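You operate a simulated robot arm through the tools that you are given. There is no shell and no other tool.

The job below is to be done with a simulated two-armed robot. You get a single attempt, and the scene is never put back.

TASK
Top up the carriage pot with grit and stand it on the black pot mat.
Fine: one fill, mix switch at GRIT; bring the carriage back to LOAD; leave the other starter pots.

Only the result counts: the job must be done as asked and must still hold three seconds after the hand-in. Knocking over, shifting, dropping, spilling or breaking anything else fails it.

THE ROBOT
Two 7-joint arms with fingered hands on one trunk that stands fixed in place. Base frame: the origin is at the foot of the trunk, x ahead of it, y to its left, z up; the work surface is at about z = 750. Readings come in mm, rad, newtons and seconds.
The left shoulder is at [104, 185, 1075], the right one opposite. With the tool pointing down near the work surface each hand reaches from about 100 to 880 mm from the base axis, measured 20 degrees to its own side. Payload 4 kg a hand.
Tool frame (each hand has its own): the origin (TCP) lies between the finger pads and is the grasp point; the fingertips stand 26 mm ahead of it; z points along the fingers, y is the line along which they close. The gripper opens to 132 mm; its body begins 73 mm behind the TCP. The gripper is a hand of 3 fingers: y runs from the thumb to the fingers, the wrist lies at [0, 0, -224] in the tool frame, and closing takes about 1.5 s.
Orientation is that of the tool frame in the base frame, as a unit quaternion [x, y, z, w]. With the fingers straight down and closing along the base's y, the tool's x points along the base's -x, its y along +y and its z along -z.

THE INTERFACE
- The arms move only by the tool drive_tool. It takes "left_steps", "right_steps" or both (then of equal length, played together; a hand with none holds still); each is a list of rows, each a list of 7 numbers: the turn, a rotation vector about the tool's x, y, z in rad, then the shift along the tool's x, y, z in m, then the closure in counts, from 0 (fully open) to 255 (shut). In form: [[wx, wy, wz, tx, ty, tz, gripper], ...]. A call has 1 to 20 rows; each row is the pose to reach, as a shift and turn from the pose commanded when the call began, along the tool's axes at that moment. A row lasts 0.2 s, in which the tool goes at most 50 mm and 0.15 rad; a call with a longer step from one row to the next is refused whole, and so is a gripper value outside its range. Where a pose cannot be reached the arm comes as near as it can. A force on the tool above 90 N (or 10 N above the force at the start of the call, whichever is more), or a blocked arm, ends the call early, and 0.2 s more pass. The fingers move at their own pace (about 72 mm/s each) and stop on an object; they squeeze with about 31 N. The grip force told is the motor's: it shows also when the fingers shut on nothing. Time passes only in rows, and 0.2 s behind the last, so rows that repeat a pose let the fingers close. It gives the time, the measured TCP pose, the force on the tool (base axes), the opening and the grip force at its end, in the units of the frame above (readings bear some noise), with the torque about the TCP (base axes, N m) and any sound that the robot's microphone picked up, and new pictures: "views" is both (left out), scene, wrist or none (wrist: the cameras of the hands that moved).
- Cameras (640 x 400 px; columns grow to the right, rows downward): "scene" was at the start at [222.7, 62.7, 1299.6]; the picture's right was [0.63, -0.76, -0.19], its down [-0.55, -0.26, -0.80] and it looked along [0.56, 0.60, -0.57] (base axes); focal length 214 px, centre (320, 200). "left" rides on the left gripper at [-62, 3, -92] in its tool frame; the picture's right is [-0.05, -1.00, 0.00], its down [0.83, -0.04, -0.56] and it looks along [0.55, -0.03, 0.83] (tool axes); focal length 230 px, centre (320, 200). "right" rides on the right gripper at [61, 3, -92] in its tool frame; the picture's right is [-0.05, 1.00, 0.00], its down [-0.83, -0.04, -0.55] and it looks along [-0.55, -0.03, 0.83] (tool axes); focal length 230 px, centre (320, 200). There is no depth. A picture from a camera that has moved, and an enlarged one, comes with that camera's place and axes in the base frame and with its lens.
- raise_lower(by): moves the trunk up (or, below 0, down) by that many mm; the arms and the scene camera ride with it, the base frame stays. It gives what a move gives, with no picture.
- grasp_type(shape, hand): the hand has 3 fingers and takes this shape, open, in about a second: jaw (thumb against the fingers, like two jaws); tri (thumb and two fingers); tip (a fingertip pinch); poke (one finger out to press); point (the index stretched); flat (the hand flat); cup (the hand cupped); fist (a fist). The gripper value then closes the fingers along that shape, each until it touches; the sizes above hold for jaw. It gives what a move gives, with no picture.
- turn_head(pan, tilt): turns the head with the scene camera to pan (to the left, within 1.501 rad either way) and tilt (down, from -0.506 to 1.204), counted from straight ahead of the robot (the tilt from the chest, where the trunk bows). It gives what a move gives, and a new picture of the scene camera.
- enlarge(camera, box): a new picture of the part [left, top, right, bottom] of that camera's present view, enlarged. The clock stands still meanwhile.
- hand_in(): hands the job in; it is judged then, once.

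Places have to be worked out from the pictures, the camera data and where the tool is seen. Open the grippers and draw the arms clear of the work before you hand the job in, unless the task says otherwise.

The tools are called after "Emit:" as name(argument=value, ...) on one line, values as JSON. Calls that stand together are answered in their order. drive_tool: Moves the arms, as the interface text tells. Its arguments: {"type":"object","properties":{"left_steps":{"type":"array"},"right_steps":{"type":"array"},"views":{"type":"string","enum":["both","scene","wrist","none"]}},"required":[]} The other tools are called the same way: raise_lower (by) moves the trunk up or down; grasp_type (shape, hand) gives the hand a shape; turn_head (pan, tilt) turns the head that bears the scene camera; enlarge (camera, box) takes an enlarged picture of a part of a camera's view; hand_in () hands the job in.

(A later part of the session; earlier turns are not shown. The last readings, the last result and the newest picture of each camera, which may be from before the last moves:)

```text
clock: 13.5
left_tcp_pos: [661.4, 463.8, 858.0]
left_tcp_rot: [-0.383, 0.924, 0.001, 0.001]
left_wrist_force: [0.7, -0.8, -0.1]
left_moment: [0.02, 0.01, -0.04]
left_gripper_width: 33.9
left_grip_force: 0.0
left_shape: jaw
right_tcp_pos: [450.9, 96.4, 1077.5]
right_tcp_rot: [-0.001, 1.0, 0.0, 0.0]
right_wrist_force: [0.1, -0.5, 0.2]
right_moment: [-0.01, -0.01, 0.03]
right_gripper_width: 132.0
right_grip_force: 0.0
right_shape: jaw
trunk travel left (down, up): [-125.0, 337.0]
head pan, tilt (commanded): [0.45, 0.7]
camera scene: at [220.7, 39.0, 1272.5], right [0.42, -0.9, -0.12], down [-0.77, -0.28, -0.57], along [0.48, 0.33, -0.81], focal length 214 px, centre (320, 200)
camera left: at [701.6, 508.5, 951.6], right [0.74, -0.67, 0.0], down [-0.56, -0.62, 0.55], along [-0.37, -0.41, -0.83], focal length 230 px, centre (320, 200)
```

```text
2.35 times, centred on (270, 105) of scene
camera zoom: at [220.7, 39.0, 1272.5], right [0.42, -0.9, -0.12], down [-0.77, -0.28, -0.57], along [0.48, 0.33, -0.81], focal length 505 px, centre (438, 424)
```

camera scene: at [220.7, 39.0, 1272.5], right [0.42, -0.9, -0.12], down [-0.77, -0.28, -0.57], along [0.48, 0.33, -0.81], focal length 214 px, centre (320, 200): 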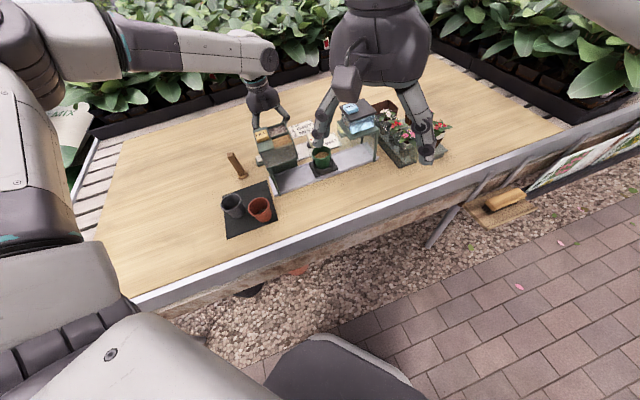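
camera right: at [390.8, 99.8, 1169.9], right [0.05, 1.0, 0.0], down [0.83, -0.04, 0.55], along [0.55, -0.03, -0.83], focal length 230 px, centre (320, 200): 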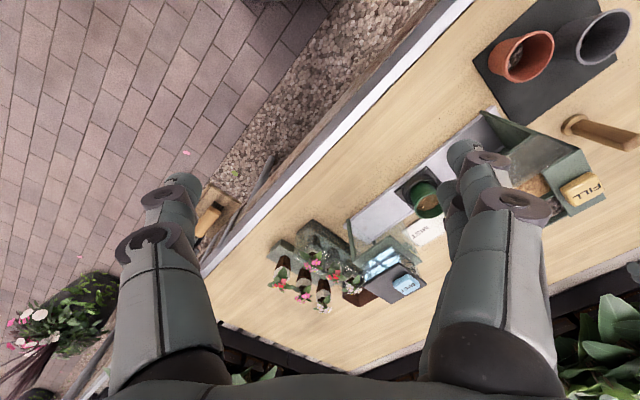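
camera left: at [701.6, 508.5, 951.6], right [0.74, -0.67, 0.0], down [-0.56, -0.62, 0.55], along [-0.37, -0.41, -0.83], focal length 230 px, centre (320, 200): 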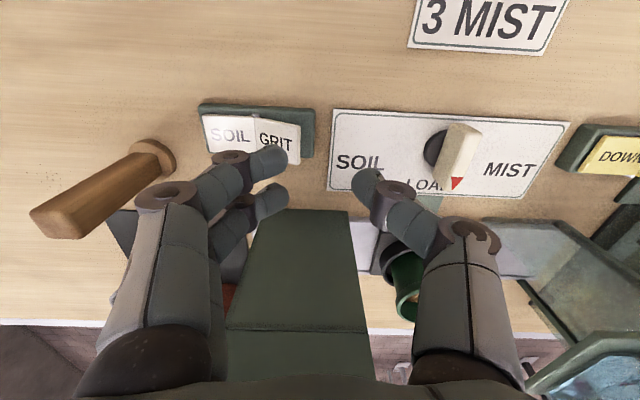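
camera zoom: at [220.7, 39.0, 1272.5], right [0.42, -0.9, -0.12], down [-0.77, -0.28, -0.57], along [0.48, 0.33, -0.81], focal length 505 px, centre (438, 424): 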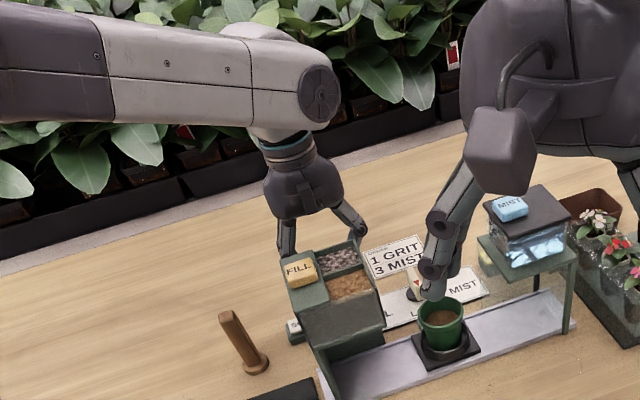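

The finger pair is aligned with the GRIT half about 25 mm from the hinge. I'll come down in small rows toward contact.

Emit:
drive_tool(left_steps=[[0, 0, 0, 0, 0, 0.015, 190], [0, 0, 0, 0, 0, 0.03, 190], [0, 0, 0, 0, 0, 0.04, 190], [0, 0, 0, 0, 0, 0.044, 190], [0, 0, 0, 0, 0, 0.048, 190]], views="wrist")

```text
clock: 14.7
left_tcp_pos: [660.4, 463.2, 811.4]
left_tcp_rot: [-0.384, 0.923, 0.0, 0.0]
left_wrist_force: [0.4, 0.7, 0.2]
left_moment: [0.02, 0.02, -0.02]
left_gripper_width: 33.7
left_grip_force: 0.1
left_shape: jaw
right_tcp_pos: [450.6, 96.1, 1078.8]
right_tcp_rot: [-0.001, 1.0, 0.0, 0.0]
right_wrist_force: [-0.7, 0.3, 0.0]
right_moment: [0.02, 0.01, -0.02]
right_gripper_width: 131.7
right_grip_force: 0.0
right_shape: jaw
trunk travel left (down, up): [-125.0, 337.0]
head pan, tilt (commanded): [0.45, 0.7]
camera left: at [700.7, 507.7, 904.9], right [0.74, -0.67, 0.0], down [-0.56, -0.62, 0.56], along [-0.37, -0.41, -0.83], focal length 230 px, centre (320, 200)
```

left: 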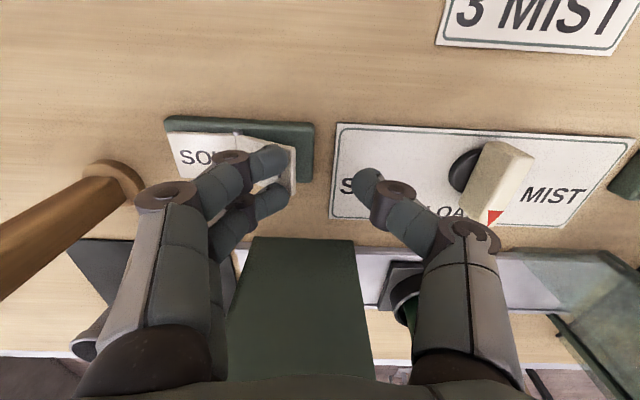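

Fingertips are just above the GRIT half with no force yet; I continue down in 3 mm rows.

Emit:
drive_tool(left_steps=[[0, 0, 0, 0, 0, 0.003, 190], [0, 0, 0, 0, 0, 0.006, 190], [0, 0, 0, 0, 0, 0.009, 190], [0, 0, 0, 0, 0, 0.012, 190]], views="wrist")

```text
clock: 15.7
left_tcp_pos: [660.5, 463.7, 799.8]
left_tcp_rot: [-0.383, 0.924, 0.0, 0.001]
left_wrist_force: [-0.2, -0.6, 0.4]
left_moment: [0.01, -0.01, 0.03]
left_gripper_width: 34.2
left_grip_force: 0.0
left_shape: jaw
right_tcp_pos: [452.7, 96.7, 1078.2]
right_tcp_rot: [-0.001, 1.0, 0.0, -0.001]
right_wrist_force: [-0.6, -0.9, -0.5]
right_moment: [0.03, -0.02, 0.01]
right_gripper_width: 132.1
right_grip_force: 0.0
right_shape: jaw
trunk travel left (down, up): [-125.0, 337.0]
head pan, tilt (commanded): [0.45, 0.7]
camera left: at [700.8, 508.5, 892.6], right [0.74, -0.67, 0.0], down [-0.56, -0.62, 0.56], along [-0.37, -0.41, -0.83], focal length 230 px, centre (320, 200)
```

left: 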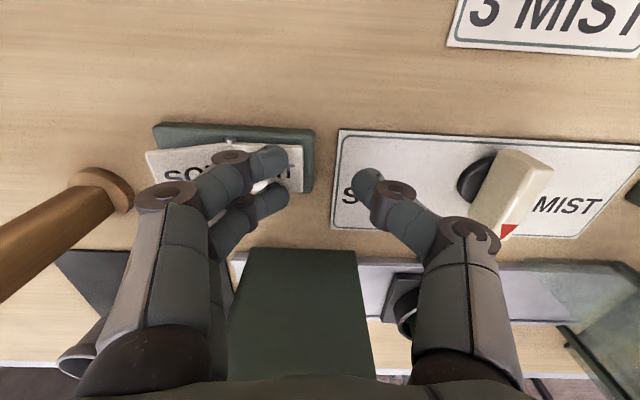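

The SOIL end now seems to stand up past the base, so the rocker may have flipped; I'll enlarge to check.

Emit:
enlarge(camera="left", box=[130, 105, 330, 230])

```text
3.20 times, centred on (230, 168) of left
camera zoom: at [700.8, 508.5, 892.6], right [0.74, -0.67, 0.0], down [-0.56, -0.62, 0.56], along [-0.37, -0.41, -0.83], focal length 736 px, centre (608, 304)
```

zoom: 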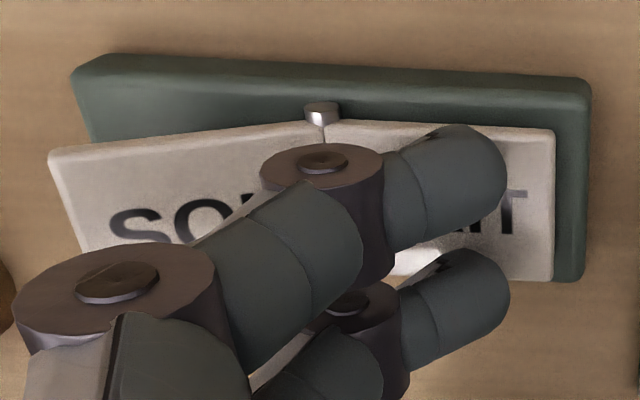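

GRIT is now down and SOIL up. I'll press a couple of mm further to be sure it latches, then lift off and check that it stays.

Emit:
drive_tool(left_steps=[[0, 0, 0, 0, 0, 0.0015, 190], [0, 0, 0, 0, 0, 0.003, 190], [0, 0, 0, 0, 0, -0.01, 190], [0, 0, 0, 0, 0, -0.05, 190], [0, 0, 0, 0, 0, -0.09, 190], [0, 0, 0, 0, 0, -0.11, 190]], views="wrist")

Emit:
enlarge(camera="left", box=[180, 60, 460, 235])

```text
clock: 17.1
left_tcp_pos: [662.2, 462.9, 909.5]
left_tcp_rot: [-0.383, 0.924, 0.0, 0.001]
left_wrist_force: [0.2, 0.1, -0.2]
left_moment: [-0.02, 0.03, 0.01]
left_gripper_width: 34.2
left_grip_force: 0.0
left_shape: jaw
right_tcp_pos: [451.3, 96.7, 1078.0]
right_tcp_rot: [-0.001, 1.0, 0.0, 0.0]
right_wrist_force: [-0.2, -0.5, 0.2]
right_moment: [0.03, -0.03, 0.02]
right_gripper_width: 132.0
right_grip_force: 0.1
right_shape: jaw
trunk travel left (down, up): [-125.0, 337.0]
head pan, tilt (commanded): [0.45, 0.7]
camera left: at [701.4, 508.4, 1002.8], right [0.74, -0.67, 0.0], down [-0.56, -0.62, 0.56], along [-0.37, -0.41, -0.83], focal length 230 px, centre (320, 200)
```

left: 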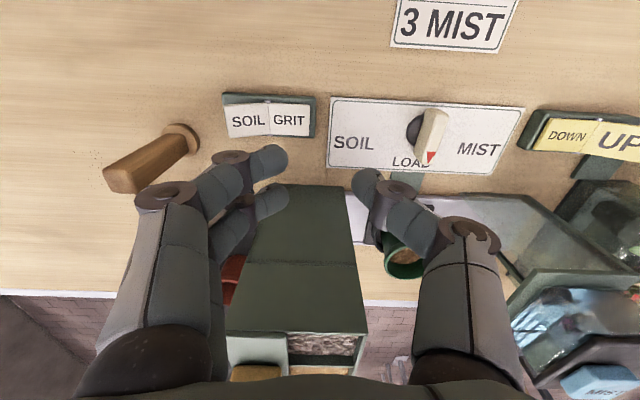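

```text
2.29 times, centred on (320, 148) of left
camera zoom: at [701.4, 508.4, 1002.8], right [0.74, -0.67, 0.0], down [-0.56, -0.62, 0.56], along [-0.37, -0.41, -0.83], focal length 526 px, centre (320, 320)
```

zoom: 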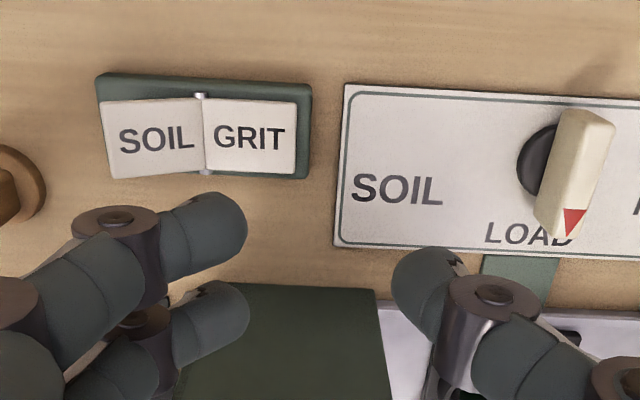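

The rocker stays at GRIT. Next I hover the left hand over the dial axis at [732, 380] with a 50 mm opening to line up with the bar handle.

Emit:
drive_tool(left_steps=[[0, 0, 0, 0.003, -0.036, 0, 158], [0, 0, 0, 0.006, -0.072, 0, 158], [0, 0, 0, 0.0092, -0.1082, 0, 158], [0, 0, 0, 0.0092, -0.1082, 0.02, 158], [0, 0, 0, 0.0092, -0.1082, 0.02, 158]], views="both")

Emit:
enlarge(camera="left", box=[220, 60, 420, 230])

Emit:
enlarge(camera="scene", box=[220, 60, 420, 200])

```text
clock: 18.3
left_tcp_pos: [730.7, 379.9, 891.1]
left_tcp_rot: [-0.383, 0.924, -0.001, 0.0]
left_wrist_force: [-0.6, -0.6, 0.5]
left_moment: [-0.01, 0.0, 0.03]
left_gripper_width: 50.0
left_grip_force: 0.0
left_shape: jaw
right_tcp_pos: [452.7, 96.3, 1078.0]
right_tcp_rot: [-0.001, 1.0, 0.0, -0.001]
right_wrist_force: [0.5, 0.4, -0.2]
right_moment: [0.02, 0.02, 0.01]
right_gripper_width: 131.9
right_grip_force: 0.1
right_shape: jaw
trunk travel left (down, up): [-125.0, 337.0]
head pan, tilt (commanded): [0.45, 0.7]
camera scene: at [221.0, 38.7, 1272.4], right [0.42, -0.9, -0.12], down [-0.77, -0.28, -0.57], along [0.48, 0.33, -0.81], focal length 214 px, centre (320, 200)
camera left: at [771.0, 424.9, 984.7], right [0.74, -0.67, 0.0], down [-0.56, -0.62, 0.55], along [-0.37, -0.41, -0.83], focal length 230 px, centre (320, 200)
```

scene: 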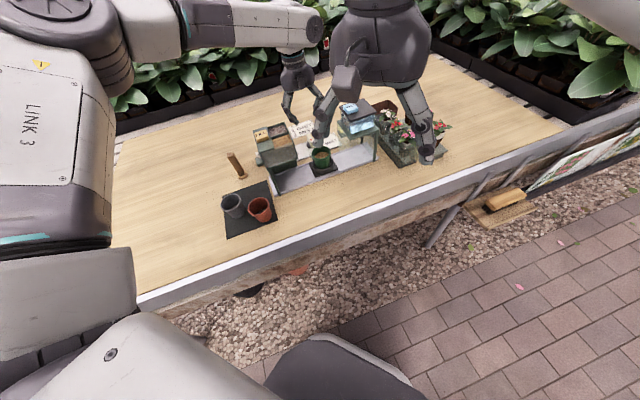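
left: 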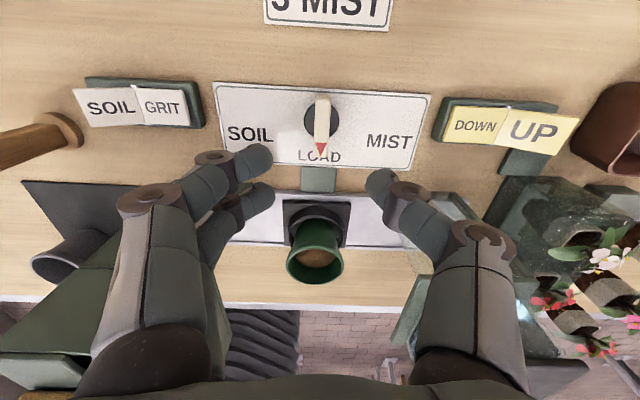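

```text
2.35 times, centred on (320, 145) of left
camera zoom: at [771.0, 424.9, 984.7], right [0.74, -0.67, 0.0], down [-0.56, -0.62, 0.55], along [-0.37, -0.41, -0.83], focal length 541 px, centre (320, 329)
```

zoom: 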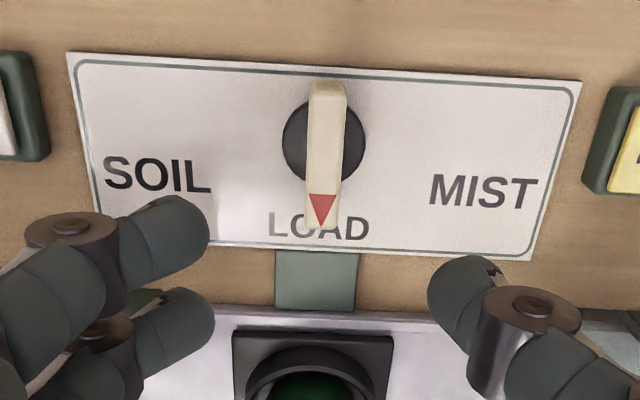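

```text
2.86 times, centred on (320, 130) of scene
camera zoom: at [221.0, 38.7, 1272.4], right [0.42, -0.9, -0.12], down [-0.77, -0.28, -0.57], along [0.48, 0.33, -0.81], focal length 613 px, centre (320, 400)
```

zoom: 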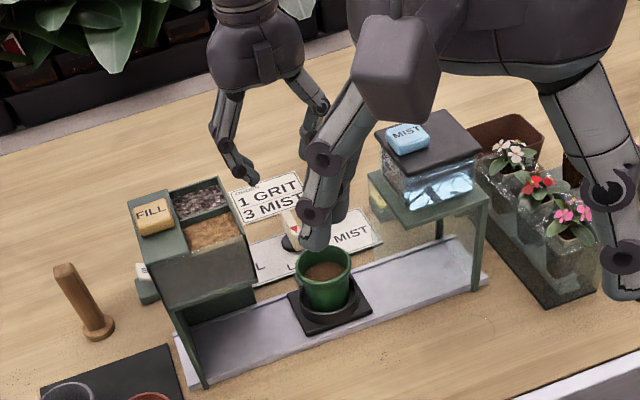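

The bar lies straight along the closing gap, its centre about 5 mm further along +e2 than the TCP. I'll correct that and come down so the fingertips straddle the bar, tips staying above the disc.

Emit:
drive_tool(left_steps=[[0, 0, 0, -0.005, -0.0015, 0.03, 158], [0, 0, 0, -0.005, -0.0015, 0.06, 158], [0, 0, 0, -0.005, -0.0015, 0.08, 158], [0, 0, 0, -0.005, -0.0015, 0.088, 158], [0, 0, 0, -0.005, -0.0015, 0.094, 158]], views="wrist")

Emit:
enlarge(camera="left", box=[220, 60, 420, 230])

```text
clock: 19.5
left_tcp_pos: [736.3, 382.5, 795.7]
left_tcp_rot: [-0.383, 0.924, 0.001, -0.001]
left_wrist_force: [-0.8, 0.9, -0.3]
left_moment: [0.0, 0.01, 0.02]
left_gripper_width: 49.7
left_grip_force: 0.0
left_shape: jaw
right_tcp_pos: [451.9, 95.5, 1076.4]
right_tcp_rot: [-0.001, 1.0, 0.0, 0.0]
right_wrist_force: [-0.2, -0.3, 0.9]
right_moment: [0.01, 0.02, 0.0]
right_gripper_width: 131.8
right_grip_force: 0.0
right_shape: jaw
trunk travel left (down, up): [-125.0, 337.0]
head pan, tilt (commanded): [0.45, 0.7]
camera left: at [776.0, 428.1, 888.3], right [0.74, -0.67, 0.0], down [-0.56, -0.62, 0.56], along [-0.37, -0.41, -0.83], focal length 230 px, centre (320, 200)
```

left: 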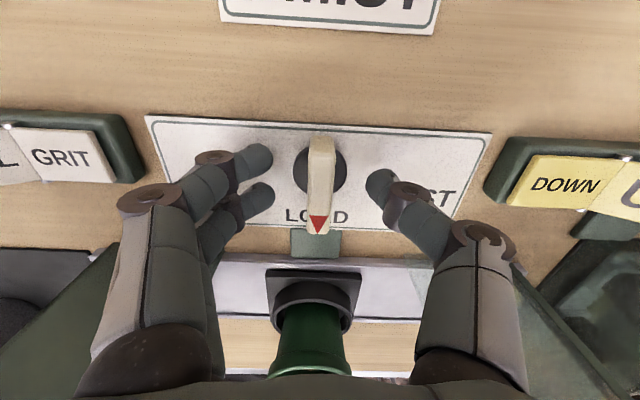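

```text
2.35 times, centred on (320, 145) of left
camera zoom: at [776.0, 428.1, 888.3], right [0.74, -0.67, 0.0], down [-0.56, -0.62, 0.56], along [-0.37, -0.41, -0.83], focal length 541 px, centre (320, 329)
```

zoom: 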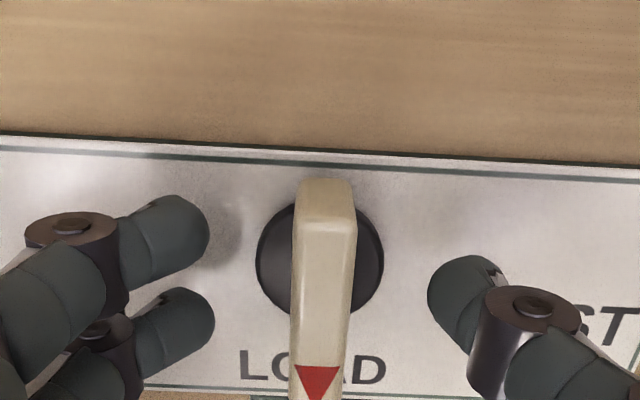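

The bar sits centred between the fingers and the axis is within about 1 mm of the TCP. I'll close on it.

Emit:
drive_tool(left_steps=[[0, 0, 0, 0, 0, 0, 255], [0, 0, 0, 0, 0, 0, 255], [0, 0, 0, 0, 0, 0, 255], [0, 0, 0, 0, 0, 0, 255], [0, 0, 0, 0, 0, 0, 255], [0, 0, 0, 0, 0, 0, 255]], views="wrist")

Emit:
enlarge(camera="left", box=[220, 60, 420, 230])

```text
clock: 20.9
left_tcp_pos: [735.2, 382.3, 795.5]
left_tcp_rot: [-0.383, 0.924, 0.0, 0.0]
left_wrist_force: [-1.0, -0.1, -2.5]
left_moment: [-0.02, 0.03, 0.0]
left_gripper_width: 7.9
left_grip_force: 30.9
left_shape: jaw
right_tcp_pos: [451.6, 96.4, 1077.5]
right_tcp_rot: [-0.001, 1.0, 0.0, -0.001]
right_wrist_force: [0.6, 0.1, 0.4]
right_moment: [0.0, 0.0, -0.03]
right_gripper_width: 131.8
right_grip_force: 0.1
right_shape: jaw
trunk travel left (down, up): [-125.0, 337.0]
head pan, tilt (commanded): [0.45, 0.7]
camera left: at [776.0, 427.9, 888.3], right [0.74, -0.67, 0.0], down [-0.56, -0.62, 0.56], along [-0.37, -0.41, -0.83], focal length 230 px, centre (320, 200)
```

left: 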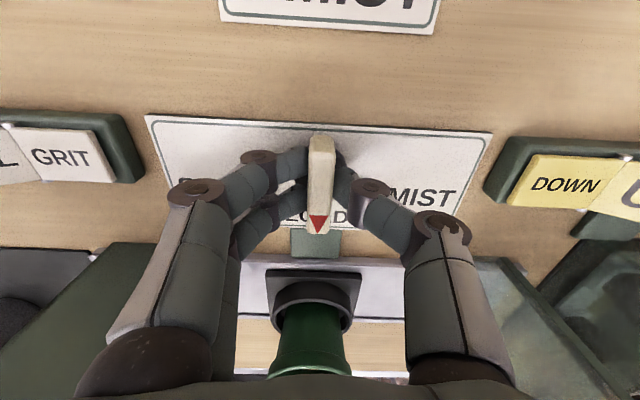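

```text
2.35 times, centred on (320, 145) of left
camera zoom: at [776.0, 427.9, 888.3], right [0.74, -0.67, 0.0], down [-0.56, -0.62, 0.56], along [-0.37, -0.41, -0.83], focal length 541 px, centre (320, 329)
```

zoom: 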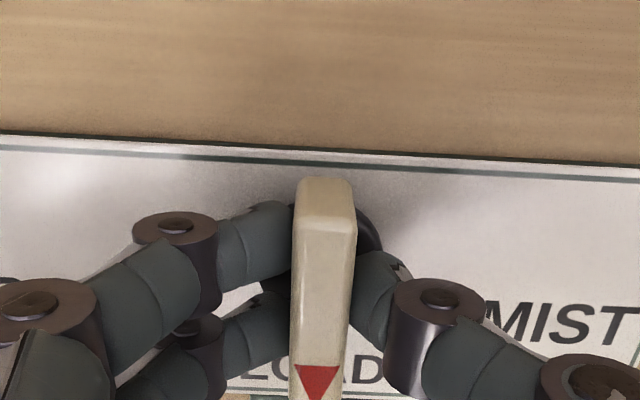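

The bar is held. I'll turn the hand clockwise (seen from above) toward SOIL, first by 0.6 rad, and watch the carriage and the torque.

Emit:
drive_tool(left_steps=[[0, 0, 0.12, 0, 0, 0, 255], [0, 0, 0.24, 0, 0, 0, 255], [0, 0, 0.36, 0, 0, 0, 255], [0, 0, 0.48, 0, 0, 0, 255], [0, 0, 0.6, 0, 0, 0, 255]], views="both")

Emit:
enlarge(camera="scene", box=[220, 60, 420, 200])

```text
clock: 22.1
left_tcp_pos: [736.1, 382.0, 795.3]
left_tcp_rot: [-0.092, 0.996, 0.0, 0.0]
left_wrist_force: [3.8, -1.9, -3.8]
left_moment: [0.02, -0.05, 0.05]
left_gripper_width: 7.6
left_grip_force: 31.0
left_shape: jaw
right_tcp_pos: [452.4, 96.3, 1076.5]
right_tcp_rot: [-0.001, 1.0, 0.0, -0.001]
right_wrist_force: [0.5, 0.7, 0.0]
right_moment: [-0.01, -0.01, -0.02]
right_gripper_width: 132.0
right_grip_force: 0.2
right_shape: jaw
trunk travel left (down, up): [-125.0, 337.0]
head pan, tilt (commanded): [0.45, 0.7]
camera scene: at [222.2, 39.3, 1272.1], right [0.42, -0.9, -0.12], down [-0.77, -0.28, -0.57], along [0.48, 0.33, -0.81], focal length 214 px, centre (320, 200)
camera left: at [795.3, 395.4, 888.4], right [0.23, -0.97, 0.0], down [-0.81, -0.19, 0.56], along [-0.54, -0.13, -0.83], focal length 230 px, centre (320, 200)
```

scene: 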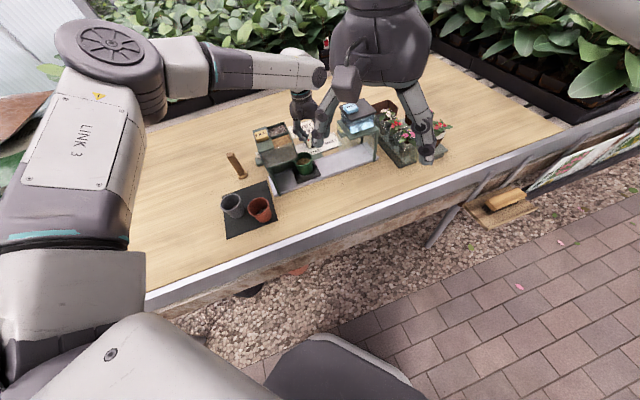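
left: 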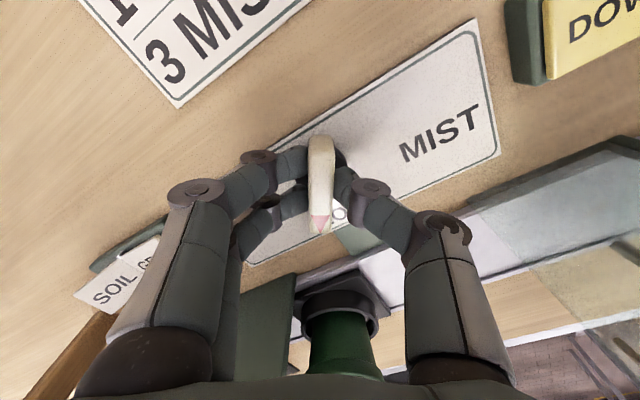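

```text
2.86 times, centred on (320, 130) of scene
camera zoom: at [222.2, 39.3, 1272.1], right [0.42, -0.9, -0.12], down [-0.77, -0.28, -0.57], along [0.48, 0.33, -0.81], focal length 613 px, centre (320, 400)
```

zoom: 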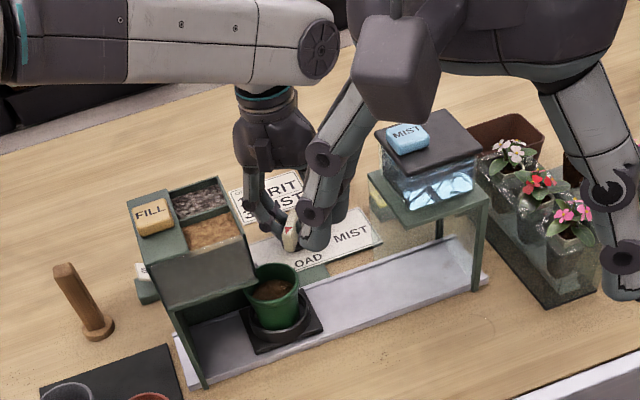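

The carriage follows the dial toward the hopper. I'll go on turning another 0.4 rad and check again.

Emit:
drive_tool(left_steps=[[0, 0, 0.1, 0, 0, 0, 255], [0, 0, 0.2, 0, 0, 0, 255], [0, 0, 0.3, 0, 0, 0, 255], [0, 0, 0.4, 0, 0, 0, 255]], views="both")

Emit:
enlarge(camera="scene", box=[220, 60, 420, 200])

Emit:
enlarge(camera="left", box=[220, 80, 420, 250])

```text
clock: 23.1
left_tcp_pos: [736.7, 381.3, 795.8]
left_tcp_rot: [0.109, 0.994, 0.001, -0.001]
left_wrist_force: [3.0, -9.1, -4.9]
left_moment: [-0.11, -0.07, 0.03]
left_gripper_width: 7.2
left_grip_force: 31.5
left_shape: jaw
right_tcp_pos: [452.7, 95.7, 1077.2]
right_tcp_rot: [0.0, 1.0, 0.001, -0.001]
right_wrist_force: [-0.4, 0.1, 0.5]
right_moment: [0.0, 0.0, 0.0]
right_gripper_width: 131.8
right_grip_force: 0.0
right_shape: jaw
trunk travel left (down, up): [-125.0, 337.0]
head pan, tilt (commanded): [0.45, 0.7]
camera scene: at [222.2, 38.3, 1272.1], right [0.42, -0.9, -0.12], down [-0.77, -0.28, -0.57], along [0.48, 0.33, -0.81], focal length 214 px, centre (320, 200)
camera left: at [796.6, 370.1, 888.5], right [-0.16, -0.99, 0.0], down [-0.82, 0.14, 0.56], along [-0.55, 0.09, -0.83], focal length 230 px, centre (320, 200)
```

scene: 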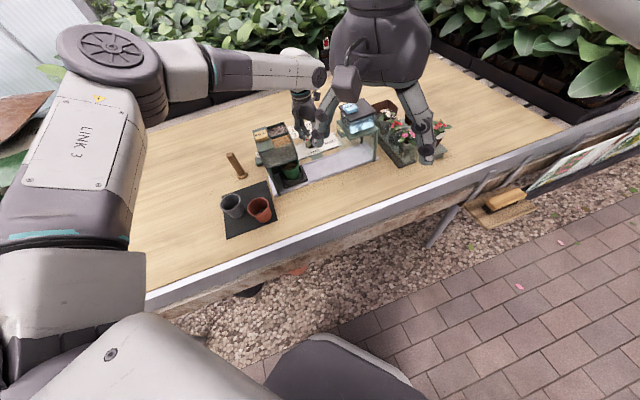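
left: 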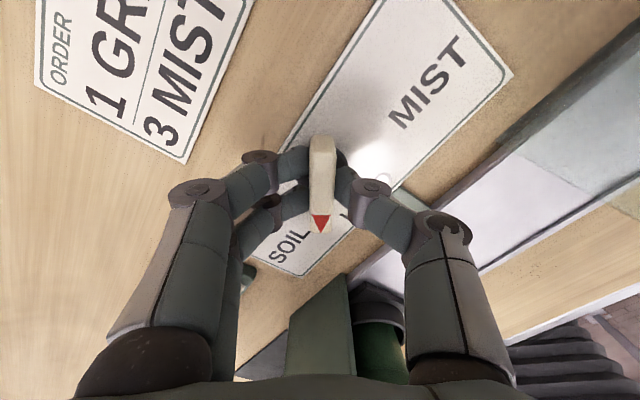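

```text
2.86 times, centred on (320, 130) of scene
camera zoom: at [222.2, 38.3, 1272.1], right [0.42, -0.9, -0.12], down [-0.77, -0.28, -0.57], along [0.48, 0.33, -0.81], focal length 613 px, centre (320, 400)
```

zoom: 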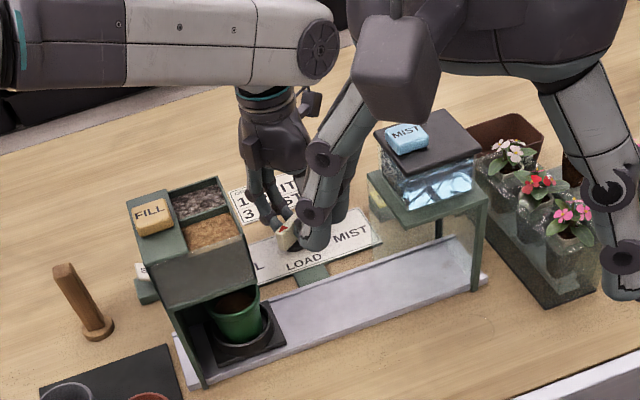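

```text
2.35 times, centred on (320, 165) of left
camera zoom: at [796.6, 370.1, 888.5], right [-0.16, -0.99, 0.0], down [-0.82, 0.14, 0.56], along [-0.55, 0.09, -0.83], focal length 541 px, centre (320, 282)
```

zoom: 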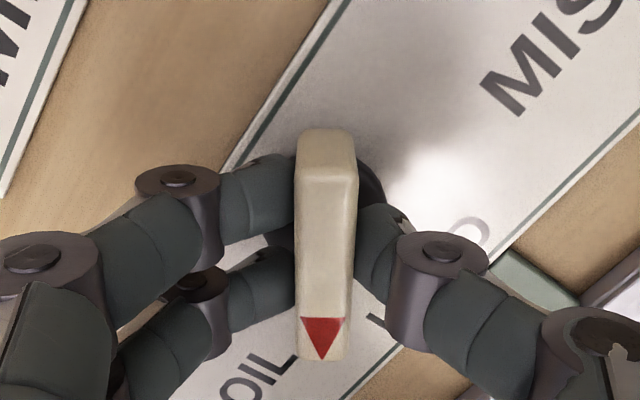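

The carriage is entering the hopper bay but the pointer is not yet on SOIL (about 57° so far, label at about 75°). I'll turn on a further 0.24 rad.

Emit:
drive_tool(left_steps=[[0, 0, 0.08, 0, 0, 0, 255], [0, 0, 0.16, 0, 0, 0, 255], [0, 0, 0.24, 0, 0, 0, 255], [0, 0, 0.24, 0, 0, 0, 255]], views="both")

Emit:
enlarge(camera="scene", box=[220, 90, 340, 200])

Emit:
enlarge(camera="left", box=[220, 80, 420, 250])

```text
clock: 24.1
left_tcp_pos: [736.8, 382.1, 795.5]
left_tcp_rot: [0.225, 0.974, -0.001, 0.0]
left_wrist_force: [8.0, -13.1, -5.0]
left_moment: [-0.26, -0.17, 0.52]
left_gripper_width: 7.4
left_grip_force: 31.1
left_shape: jaw
right_tcp_pos: [454.5, 94.3, 1076.6]
right_tcp_rot: [0.001, 1.0, 0.0, -0.002]
right_wrist_force: [0.1, 0.5, -0.3]
right_moment: [-0.04, 0.0, -0.02]
right_gripper_width: 131.7
right_grip_force: 0.0
right_shape: jaw
trunk travel left (down, up): [-125.0, 337.0]
head pan, tilt (commanded): [0.45, 0.7]
camera scene: at [222.9, 37.9, 1272.0], right [0.42, -0.9, -0.13], down [-0.77, -0.28, -0.57], along [0.48, 0.33, -0.81], focal length 214 px, centre (320, 200)
camera left: at [792.5, 356.4, 888.7], right [-0.39, -0.92, 0.0], down [-0.77, 0.33, 0.56], along [-0.51, 0.22, -0.83], focal length 230 px, centre (320, 200)
```

scene: 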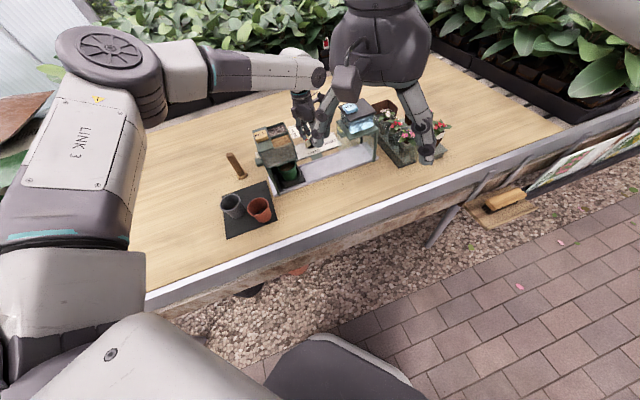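
left: 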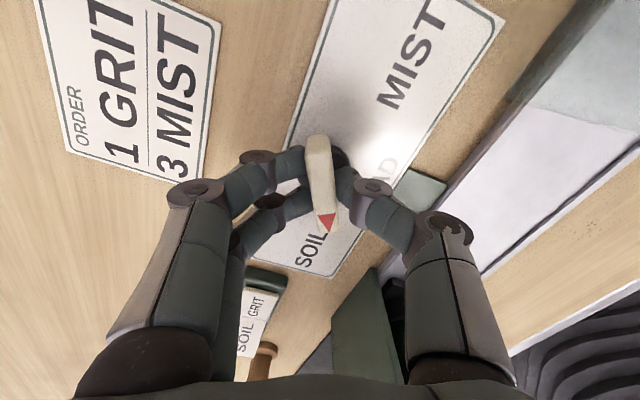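

```text
3.64 times, centred on (280, 145) of scene
camera zoom: at [222.9, 37.9, 1272.0], right [0.42, -0.9, -0.13], down [-0.77, -0.28, -0.57], along [0.48, 0.33, -0.81], focal length 780 px, centre (466, 400)
```

zoom: 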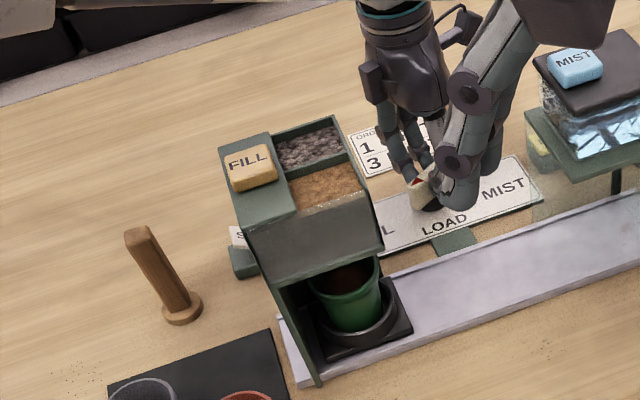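

```text
2.35 times, centred on (320, 165) of left
camera zoom: at [792.5, 356.4, 888.7], right [-0.39, -0.92, 0.0], down [-0.77, 0.33, 0.56], along [-0.51, 0.22, -0.83], focal length 541 px, centre (320, 282)
```

zoom: 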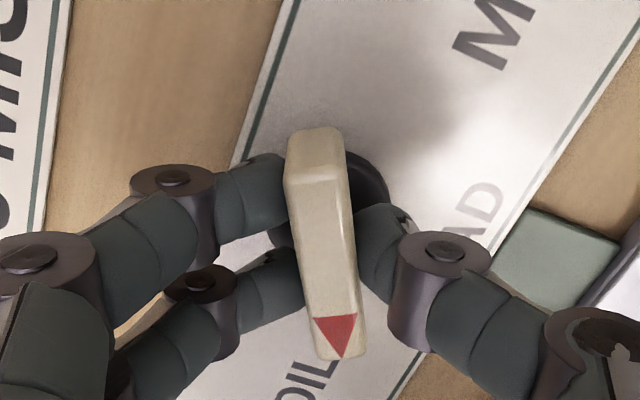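

The bar has begun to slip in the fingers (torque 0.5 N·m, lever lagging the hand by ~6°), so the dial has met its SOIL stop; the pot rim now sits near e1≈141 under the hopper. I'll open the fingers and lift straight up.

Emit:
drive_tool(left_steps=[[0, 0, 0, 0, 0, 0, 150], [0, 0, 0, 0, 0, 0, 150], [0, 0, 0, 0, 0, 0, 150], [0, 0, 0, 0, 0, 0, 150], [0, 0, 0, 0, 0, -0.03, 150], [0, 0, 0, 0, 0, -0.07, 150], [0, 0, 0, 0, 0, -0.11, 150], [0, 0, 0, 0, 0, -0.15, 150]], views="both")

Emit:
enlarge(camera="left", box=[200, 60, 480, 300])

Emit:
enlarge(camera="scene", box=[240, 110, 340, 200])

```text
clock: 25.9
left_tcp_pos: [732.9, 382.0, 948.5]
left_tcp_rot: [0.225, 0.974, 0.0, 0.001]
left_wrist_force: [-0.5, -0.3, 0.8]
left_moment: [0.03, 0.0, -0.05]
left_gripper_width: 53.9
left_grip_force: 0.1
left_shape: jaw
right_tcp_pos: [450.3, 95.5, 1077.4]
right_tcp_rot: [-0.001, 1.0, 0.0, 0.0]
right_wrist_force: [-0.2, -0.1, -0.8]
right_moment: [-0.01, -0.02, 0.01]
right_gripper_width: 132.0
right_grip_force: 0.0
right_shape: jaw
trunk travel left (down, up): [-125.0, 337.0]
head pan, tilt (commanded): [0.45, 0.7]
camera scene: at [220.4, 38.4, 1272.5], right [0.42, -0.9, -0.12], down [-0.77, -0.28, -0.57], along [0.48, 0.33, -0.81], focal length 214 px, centre (320, 200)
camera left: at [788.4, 357.1, 1041.5], right [-0.39, -0.92, 0.0], down [-0.77, 0.33, 0.56], along [-0.51, 0.22, -0.83], focal length 230 px, centre (320, 200)
```

scene: 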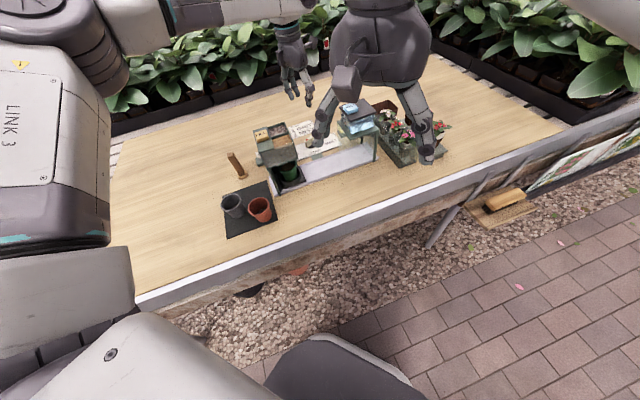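
left: 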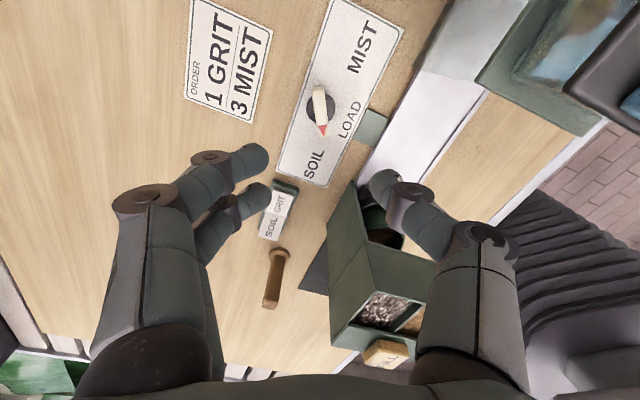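

```text
1.67 times, centred on (340, 180) of left
camera zoom: at [788.4, 357.1, 1041.5], right [-0.39, -0.92, 0.0], down [-0.77, 0.33, 0.56], along [-0.51, 0.22, -0.83], focal length 384 px, centre (287, 233)
```

zoom: 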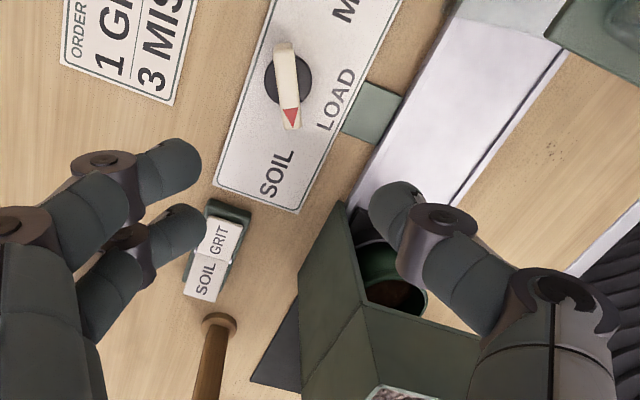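

```text
4.44 times, centred on (290, 155) of scene
camera zoom: at [220.4, 38.4, 1272.5], right [0.42, -0.9, -0.12], down [-0.77, -0.28, -0.57], along [0.48, 0.33, -0.81], focal length 953 px, centre (453, 400)
```

zoom: 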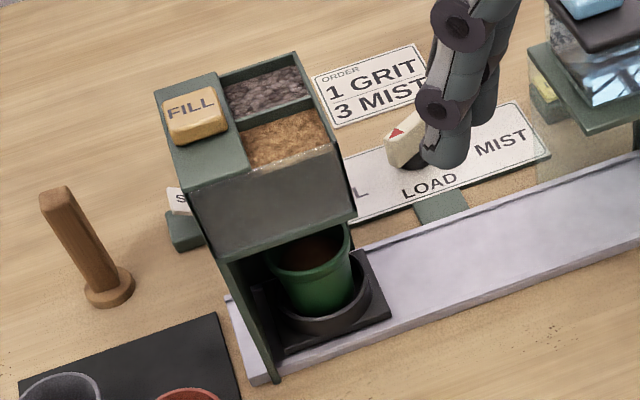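

The dial bar rests at about 62° from LOAD (its SOIL stop) and the pot sits under the bins (rim e1≈142, bins' centre ≈145). Now I lift, turn the left hand back to the 45° yaw and hover the thumb over the FILL button, the finger pair hanging outside the hopper.

Emit:
drive_tool(left_steps=[[0, 0, -0.138, 0, 0, -0.035, 190], [0, 0, -0.276, 0, 0, -0.07, 190], [0, 0, -0.413, 0.0285, -0.009, -0.07, 190], [0, 0, -0.551, 0.057, -0.018, -0.07, 190], [0, 0, -0.688, 0.0856, -0.027, -0.07, 190], [0, 0, -0.826, 0.114, -0.036, -0.07, 190], [0, 0, -0.964, 0.1427, -0.045, -0.07, 190], [0, 0, -1.101, 0.171, -0.054, -0.07, 190], [0, 0, -1.239, 0.1997, -0.0628, -0.07, 190], [0, 0, -1.239, 0.1997, -0.0628, -0.07, 190]], views="both")

Emit:
enlarge(camera="left", box=[220, 100, 460, 300])

Emit:
enlarge(camera="right", box=[380, 60, 640, 260])

Emit:
enlarge(camera="scene", box=[200, 50, 340, 190])

```text
clock: 28.1
left_tcp_pos: [528.3, 412.0, 1015.0]
left_tcp_rot: [-0.383, 0.924, 0.001, 0.0]
left_wrist_force: [0.7, -0.9, 0.3]
left_moment: [0.0, -0.01, 0.02]
left_gripper_width: 33.8
left_grip_force: 0.0
left_shape: jaw
right_tcp_pos: [451.7, 95.2, 1077.3]
right_tcp_rot: [0.0, 1.0, 0.0, -0.001]
right_wrist_force: [0.2, 0.7, -1.1]
right_moment: [0.01, 0.01, -0.03]
right_gripper_width: 131.9
right_grip_force: 0.0
right_shape: jaw
trunk travel left (down, up): [-125.0, 337.0]
head pan, tilt (commanded): [0.45, 0.7]
camera scene: at [222.1, 38.9, 1272.0], right [0.42, -0.9, -0.12], down [-0.77, -0.28, -0.57], along [0.48, 0.33, -0.81], focal length 214 px, centre (320, 200)
camera left: at [569.1, 456.8, 1109.0], right [0.74, -0.67, 0.0], down [-0.55, -0.62, 0.56], along [-0.37, -0.41, -0.83], focal length 230 px, centre (320, 200)
```

scene: 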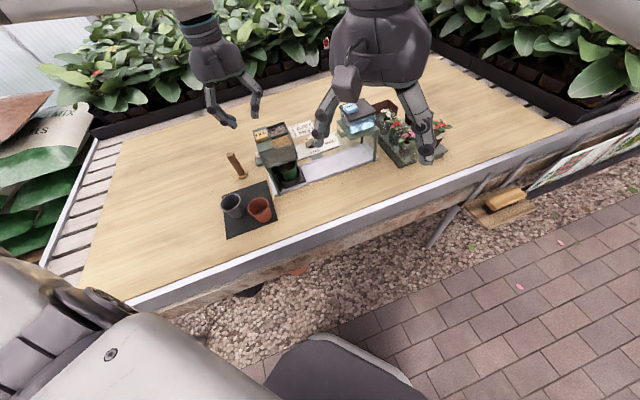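
left: 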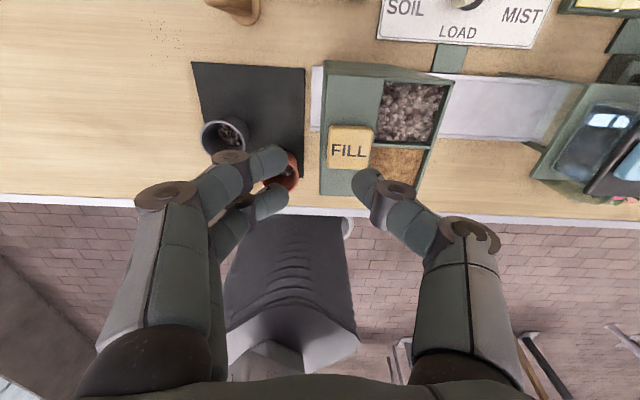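

```text
2.00 times, centred on (340, 200) of left
camera zoom: at [569.1, 456.8, 1109.0], right [0.74, -0.67, 0.0], down [-0.55, -0.62, 0.56], along [-0.37, -0.41, -0.83], focal length 460 px, centre (280, 200)
```

zoom: 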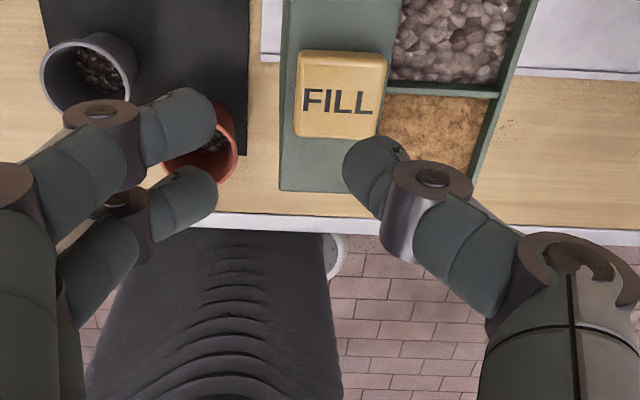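

```text
2.00 times, centred on (510, 160) of right
camera zoom: at [391.7, 99.5, 1169.5], right [0.05, 1.0, 0.0], down [0.83, -0.04, 0.55], along [0.55, -0.03, -0.83], focal length 460 px, centre (-60, 280)
```

zoom: 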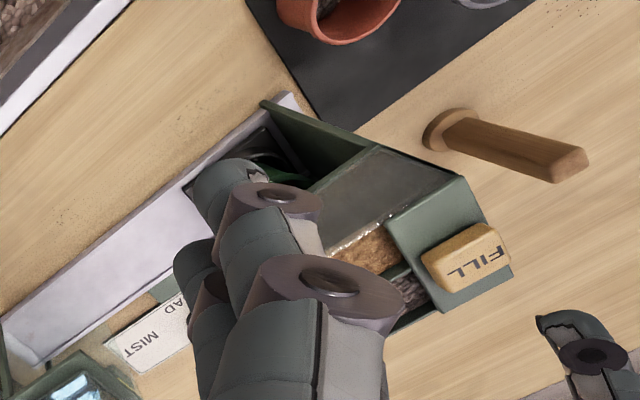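

```text
2.86 times, centred on (270, 120) of scene
camera zoom: at [222.1, 38.9, 1272.0], right [0.42, -0.9, -0.12], down [-0.77, -0.28, -0.57], along [0.48, 0.33, -0.81], focal length 613 px, centre (463, 429)
```

zoom: 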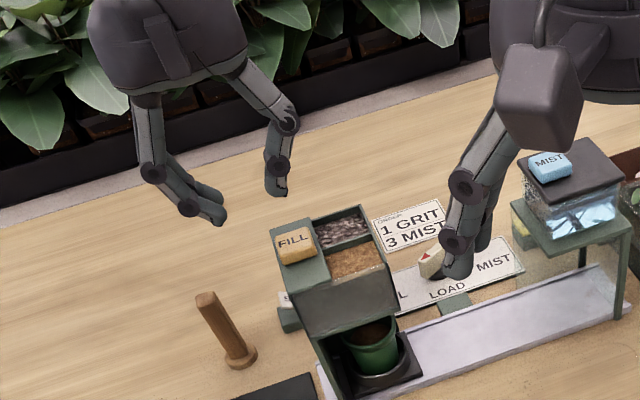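

Button centre is within 3 mm of the thumb line. I correct that and come down to just above the button.

Emit:
drive_tool(left_steps=[[0, 0, 0, -0.0023, 0.0033, 0.012, 190], [0, 0, 0, -0.0023, 0.0033, 0.024, 190], [0, 0, 0, -0.0023, 0.0033, 0.032, 190], [0, 0, 0, -0.0023, 0.0033, 0.036, 190]], views="both")

Emit:
enlarge(camera="left", box=[270, 100, 430, 230])

Emit:
enlarge(camera="scene", box=[220, 70, 320, 170])

```text
clock: 29.1
left_tcp_pos: [528.7, 417.6, 978.7]
left_tcp_rot: [-0.383, 0.924, 0.0, 0.001]
left_wrist_force: [-0.1, -0.9, -0.5]
left_moment: [0.0, 0.0, -0.02]
left_gripper_width: 34.2
left_grip_force: 0.0
left_shape: jaw
right_tcp_pos: [451.3, 97.4, 1077.2]
right_tcp_rot: [-0.002, 1.0, 0.0, -0.001]
right_wrist_force: [-0.2, 0.1, 0.3]
right_moment: [0.0, -0.01, 0.0]
right_gripper_width: 132.0
right_grip_force: 0.0
right_shape: jaw
trunk travel left (down, up): [-125.0, 337.0]
head pan, tilt (commanded): [0.45, 0.7]
camera scene: at [221.4, 39.3, 1272.2], right [0.42, -0.9, -0.12], down [-0.77, -0.28, -0.57], along [0.48, 0.33, -0.81], focal length 214 px, centre (320, 200)
camera left: at [567.6, 462.0, 1072.9], right [0.74, -0.67, 0.0], down [-0.56, -0.62, 0.56], along [-0.37, -0.41, -0.83], focal length 230 px, centre (320, 200)
```

scene: 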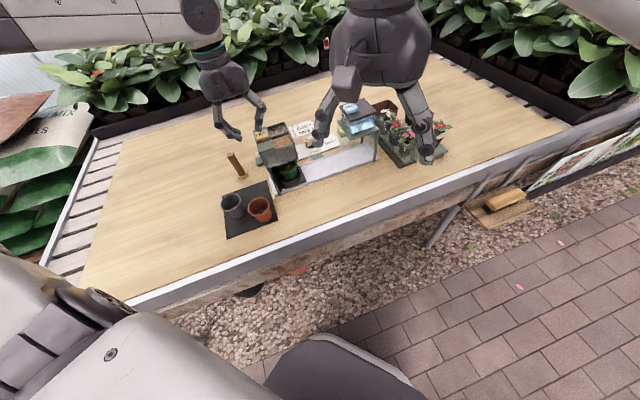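
left: 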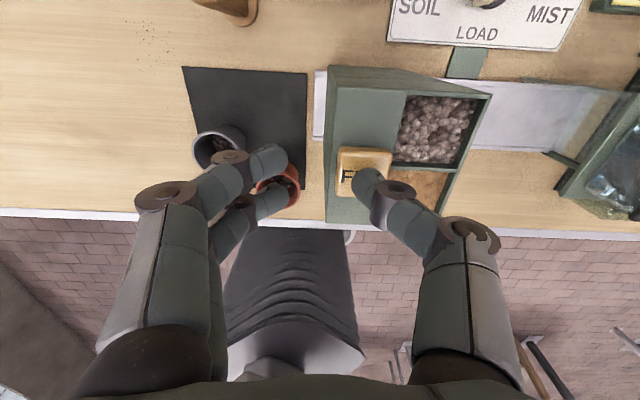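

```text
3.08 times, centred on (350, 165) of left
camera zoom: at [567.6, 462.0, 1072.9], right [0.74, -0.67, 0.0], down [-0.56, -0.62, 0.56], along [-0.37, -0.41, -0.83], focal length 708 px, centre (228, 308)
```

zoom: 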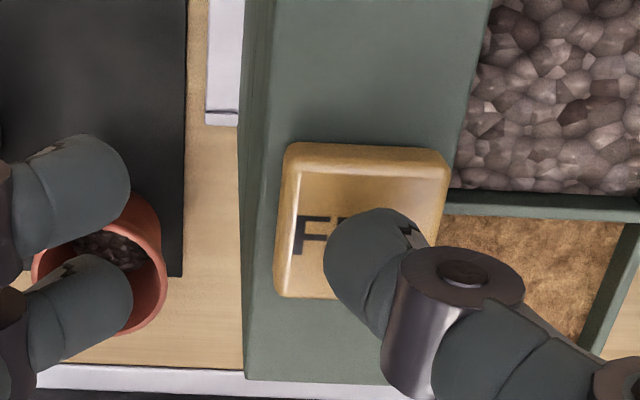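

```text
4.00 times, centred on (270, 120) of scene
camera zoom: at [221.4, 39.3, 1272.2], right [0.42, -0.9, -0.12], down [-0.77, -0.28, -0.57], along [0.48, 0.33, -0.81], focal length 858 px, centre (520, 520)
```

zoom: 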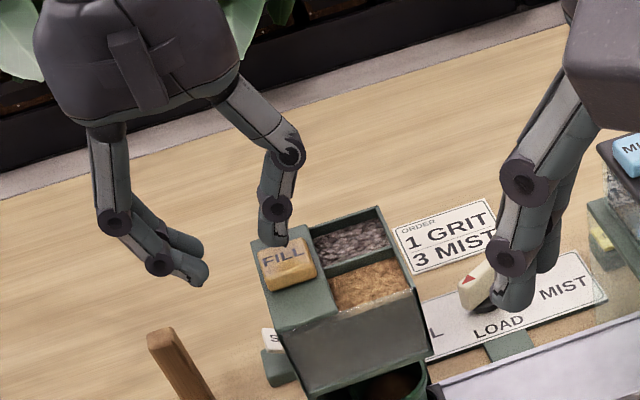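

Seen from the scene camera the thumb is a few mm left/rear of the button centre, so I shift it 3–5 mm back and check again.

Emit:
drive_tool(left_steps=[[0, 0, 0, 0.003, -0.005, 0.0, 190], [0, 0, 0, 0.003, -0.005, 0.003, 190]], views="wrist")

Emit:
enlarge(camera="left", box=[270, 100, 430, 230])

Emit:
enlarge(camera="scene", box=[240, 100, 300, 150])

```text
clock: 29.7
left_tcp_pos: [529.7, 410.3, 976.5]
left_tcp_rot: [-0.382, 0.924, 0.0, 0.001]
left_wrist_force: [-0.5, 0.1, 0.1]
left_moment: [-0.01, 0.0, 0.04]
left_gripper_width: 34.1
left_grip_force: 0.2
left_shape: jaw
right_tcp_pos: [451.2, 96.1, 1077.3]
right_tcp_rot: [-0.001, 1.0, 0.0, -0.001]
right_wrist_force: [0.0, -0.1, -0.9]
right_moment: [-0.02, 0.02, 0.0]
right_gripper_width: 132.0
right_grip_force: 0.0
right_shape: jaw
trunk travel left (down, up): [-125.0, 337.0]
head pan, tilt (commanded): [0.45, 0.7]
camera left: at [569.5, 455.9, 1070.0], right [0.74, -0.67, 0.0], down [-0.56, -0.62, 0.56], along [-0.37, -0.41, -0.83], focal length 230 px, centre (320, 200)
```

left: 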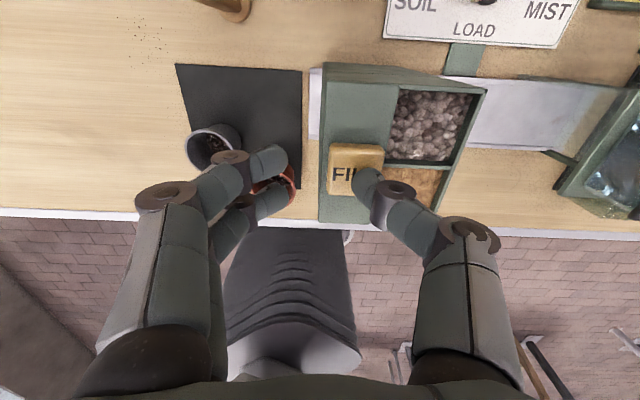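

```text
3.08 times, centred on (350, 165) of left
camera zoom: at [569.5, 455.9, 1070.0], right [0.74, -0.67, 0.0], down [-0.56, -0.62, 0.56], along [-0.37, -0.41, -0.83], focal length 708 px, centre (228, 308)
```

zoom: 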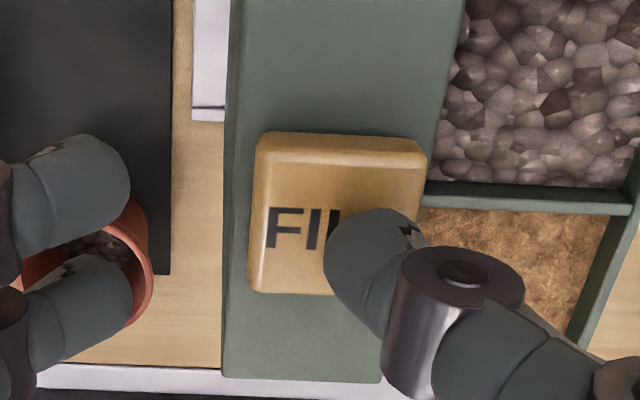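

```text
8.00 times, centred on (270, 125) of scene
camera zoom: at [221.2, 39.4, 1272.3], right [0.42, -0.9, -0.12], down [-0.77, -0.28, -0.57], along [0.48, 0.33, -0.81], focal length 1716 px, centre (720, 800)
```

zoom: 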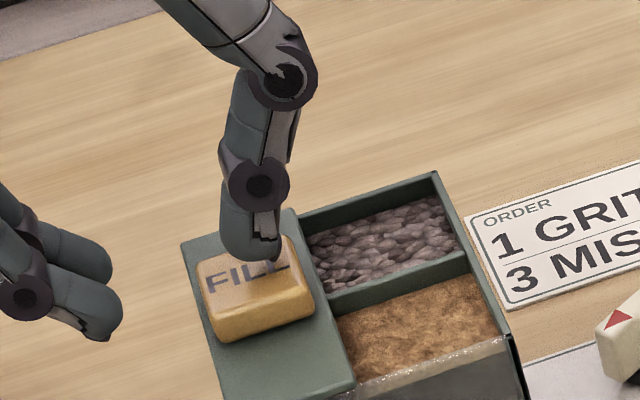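

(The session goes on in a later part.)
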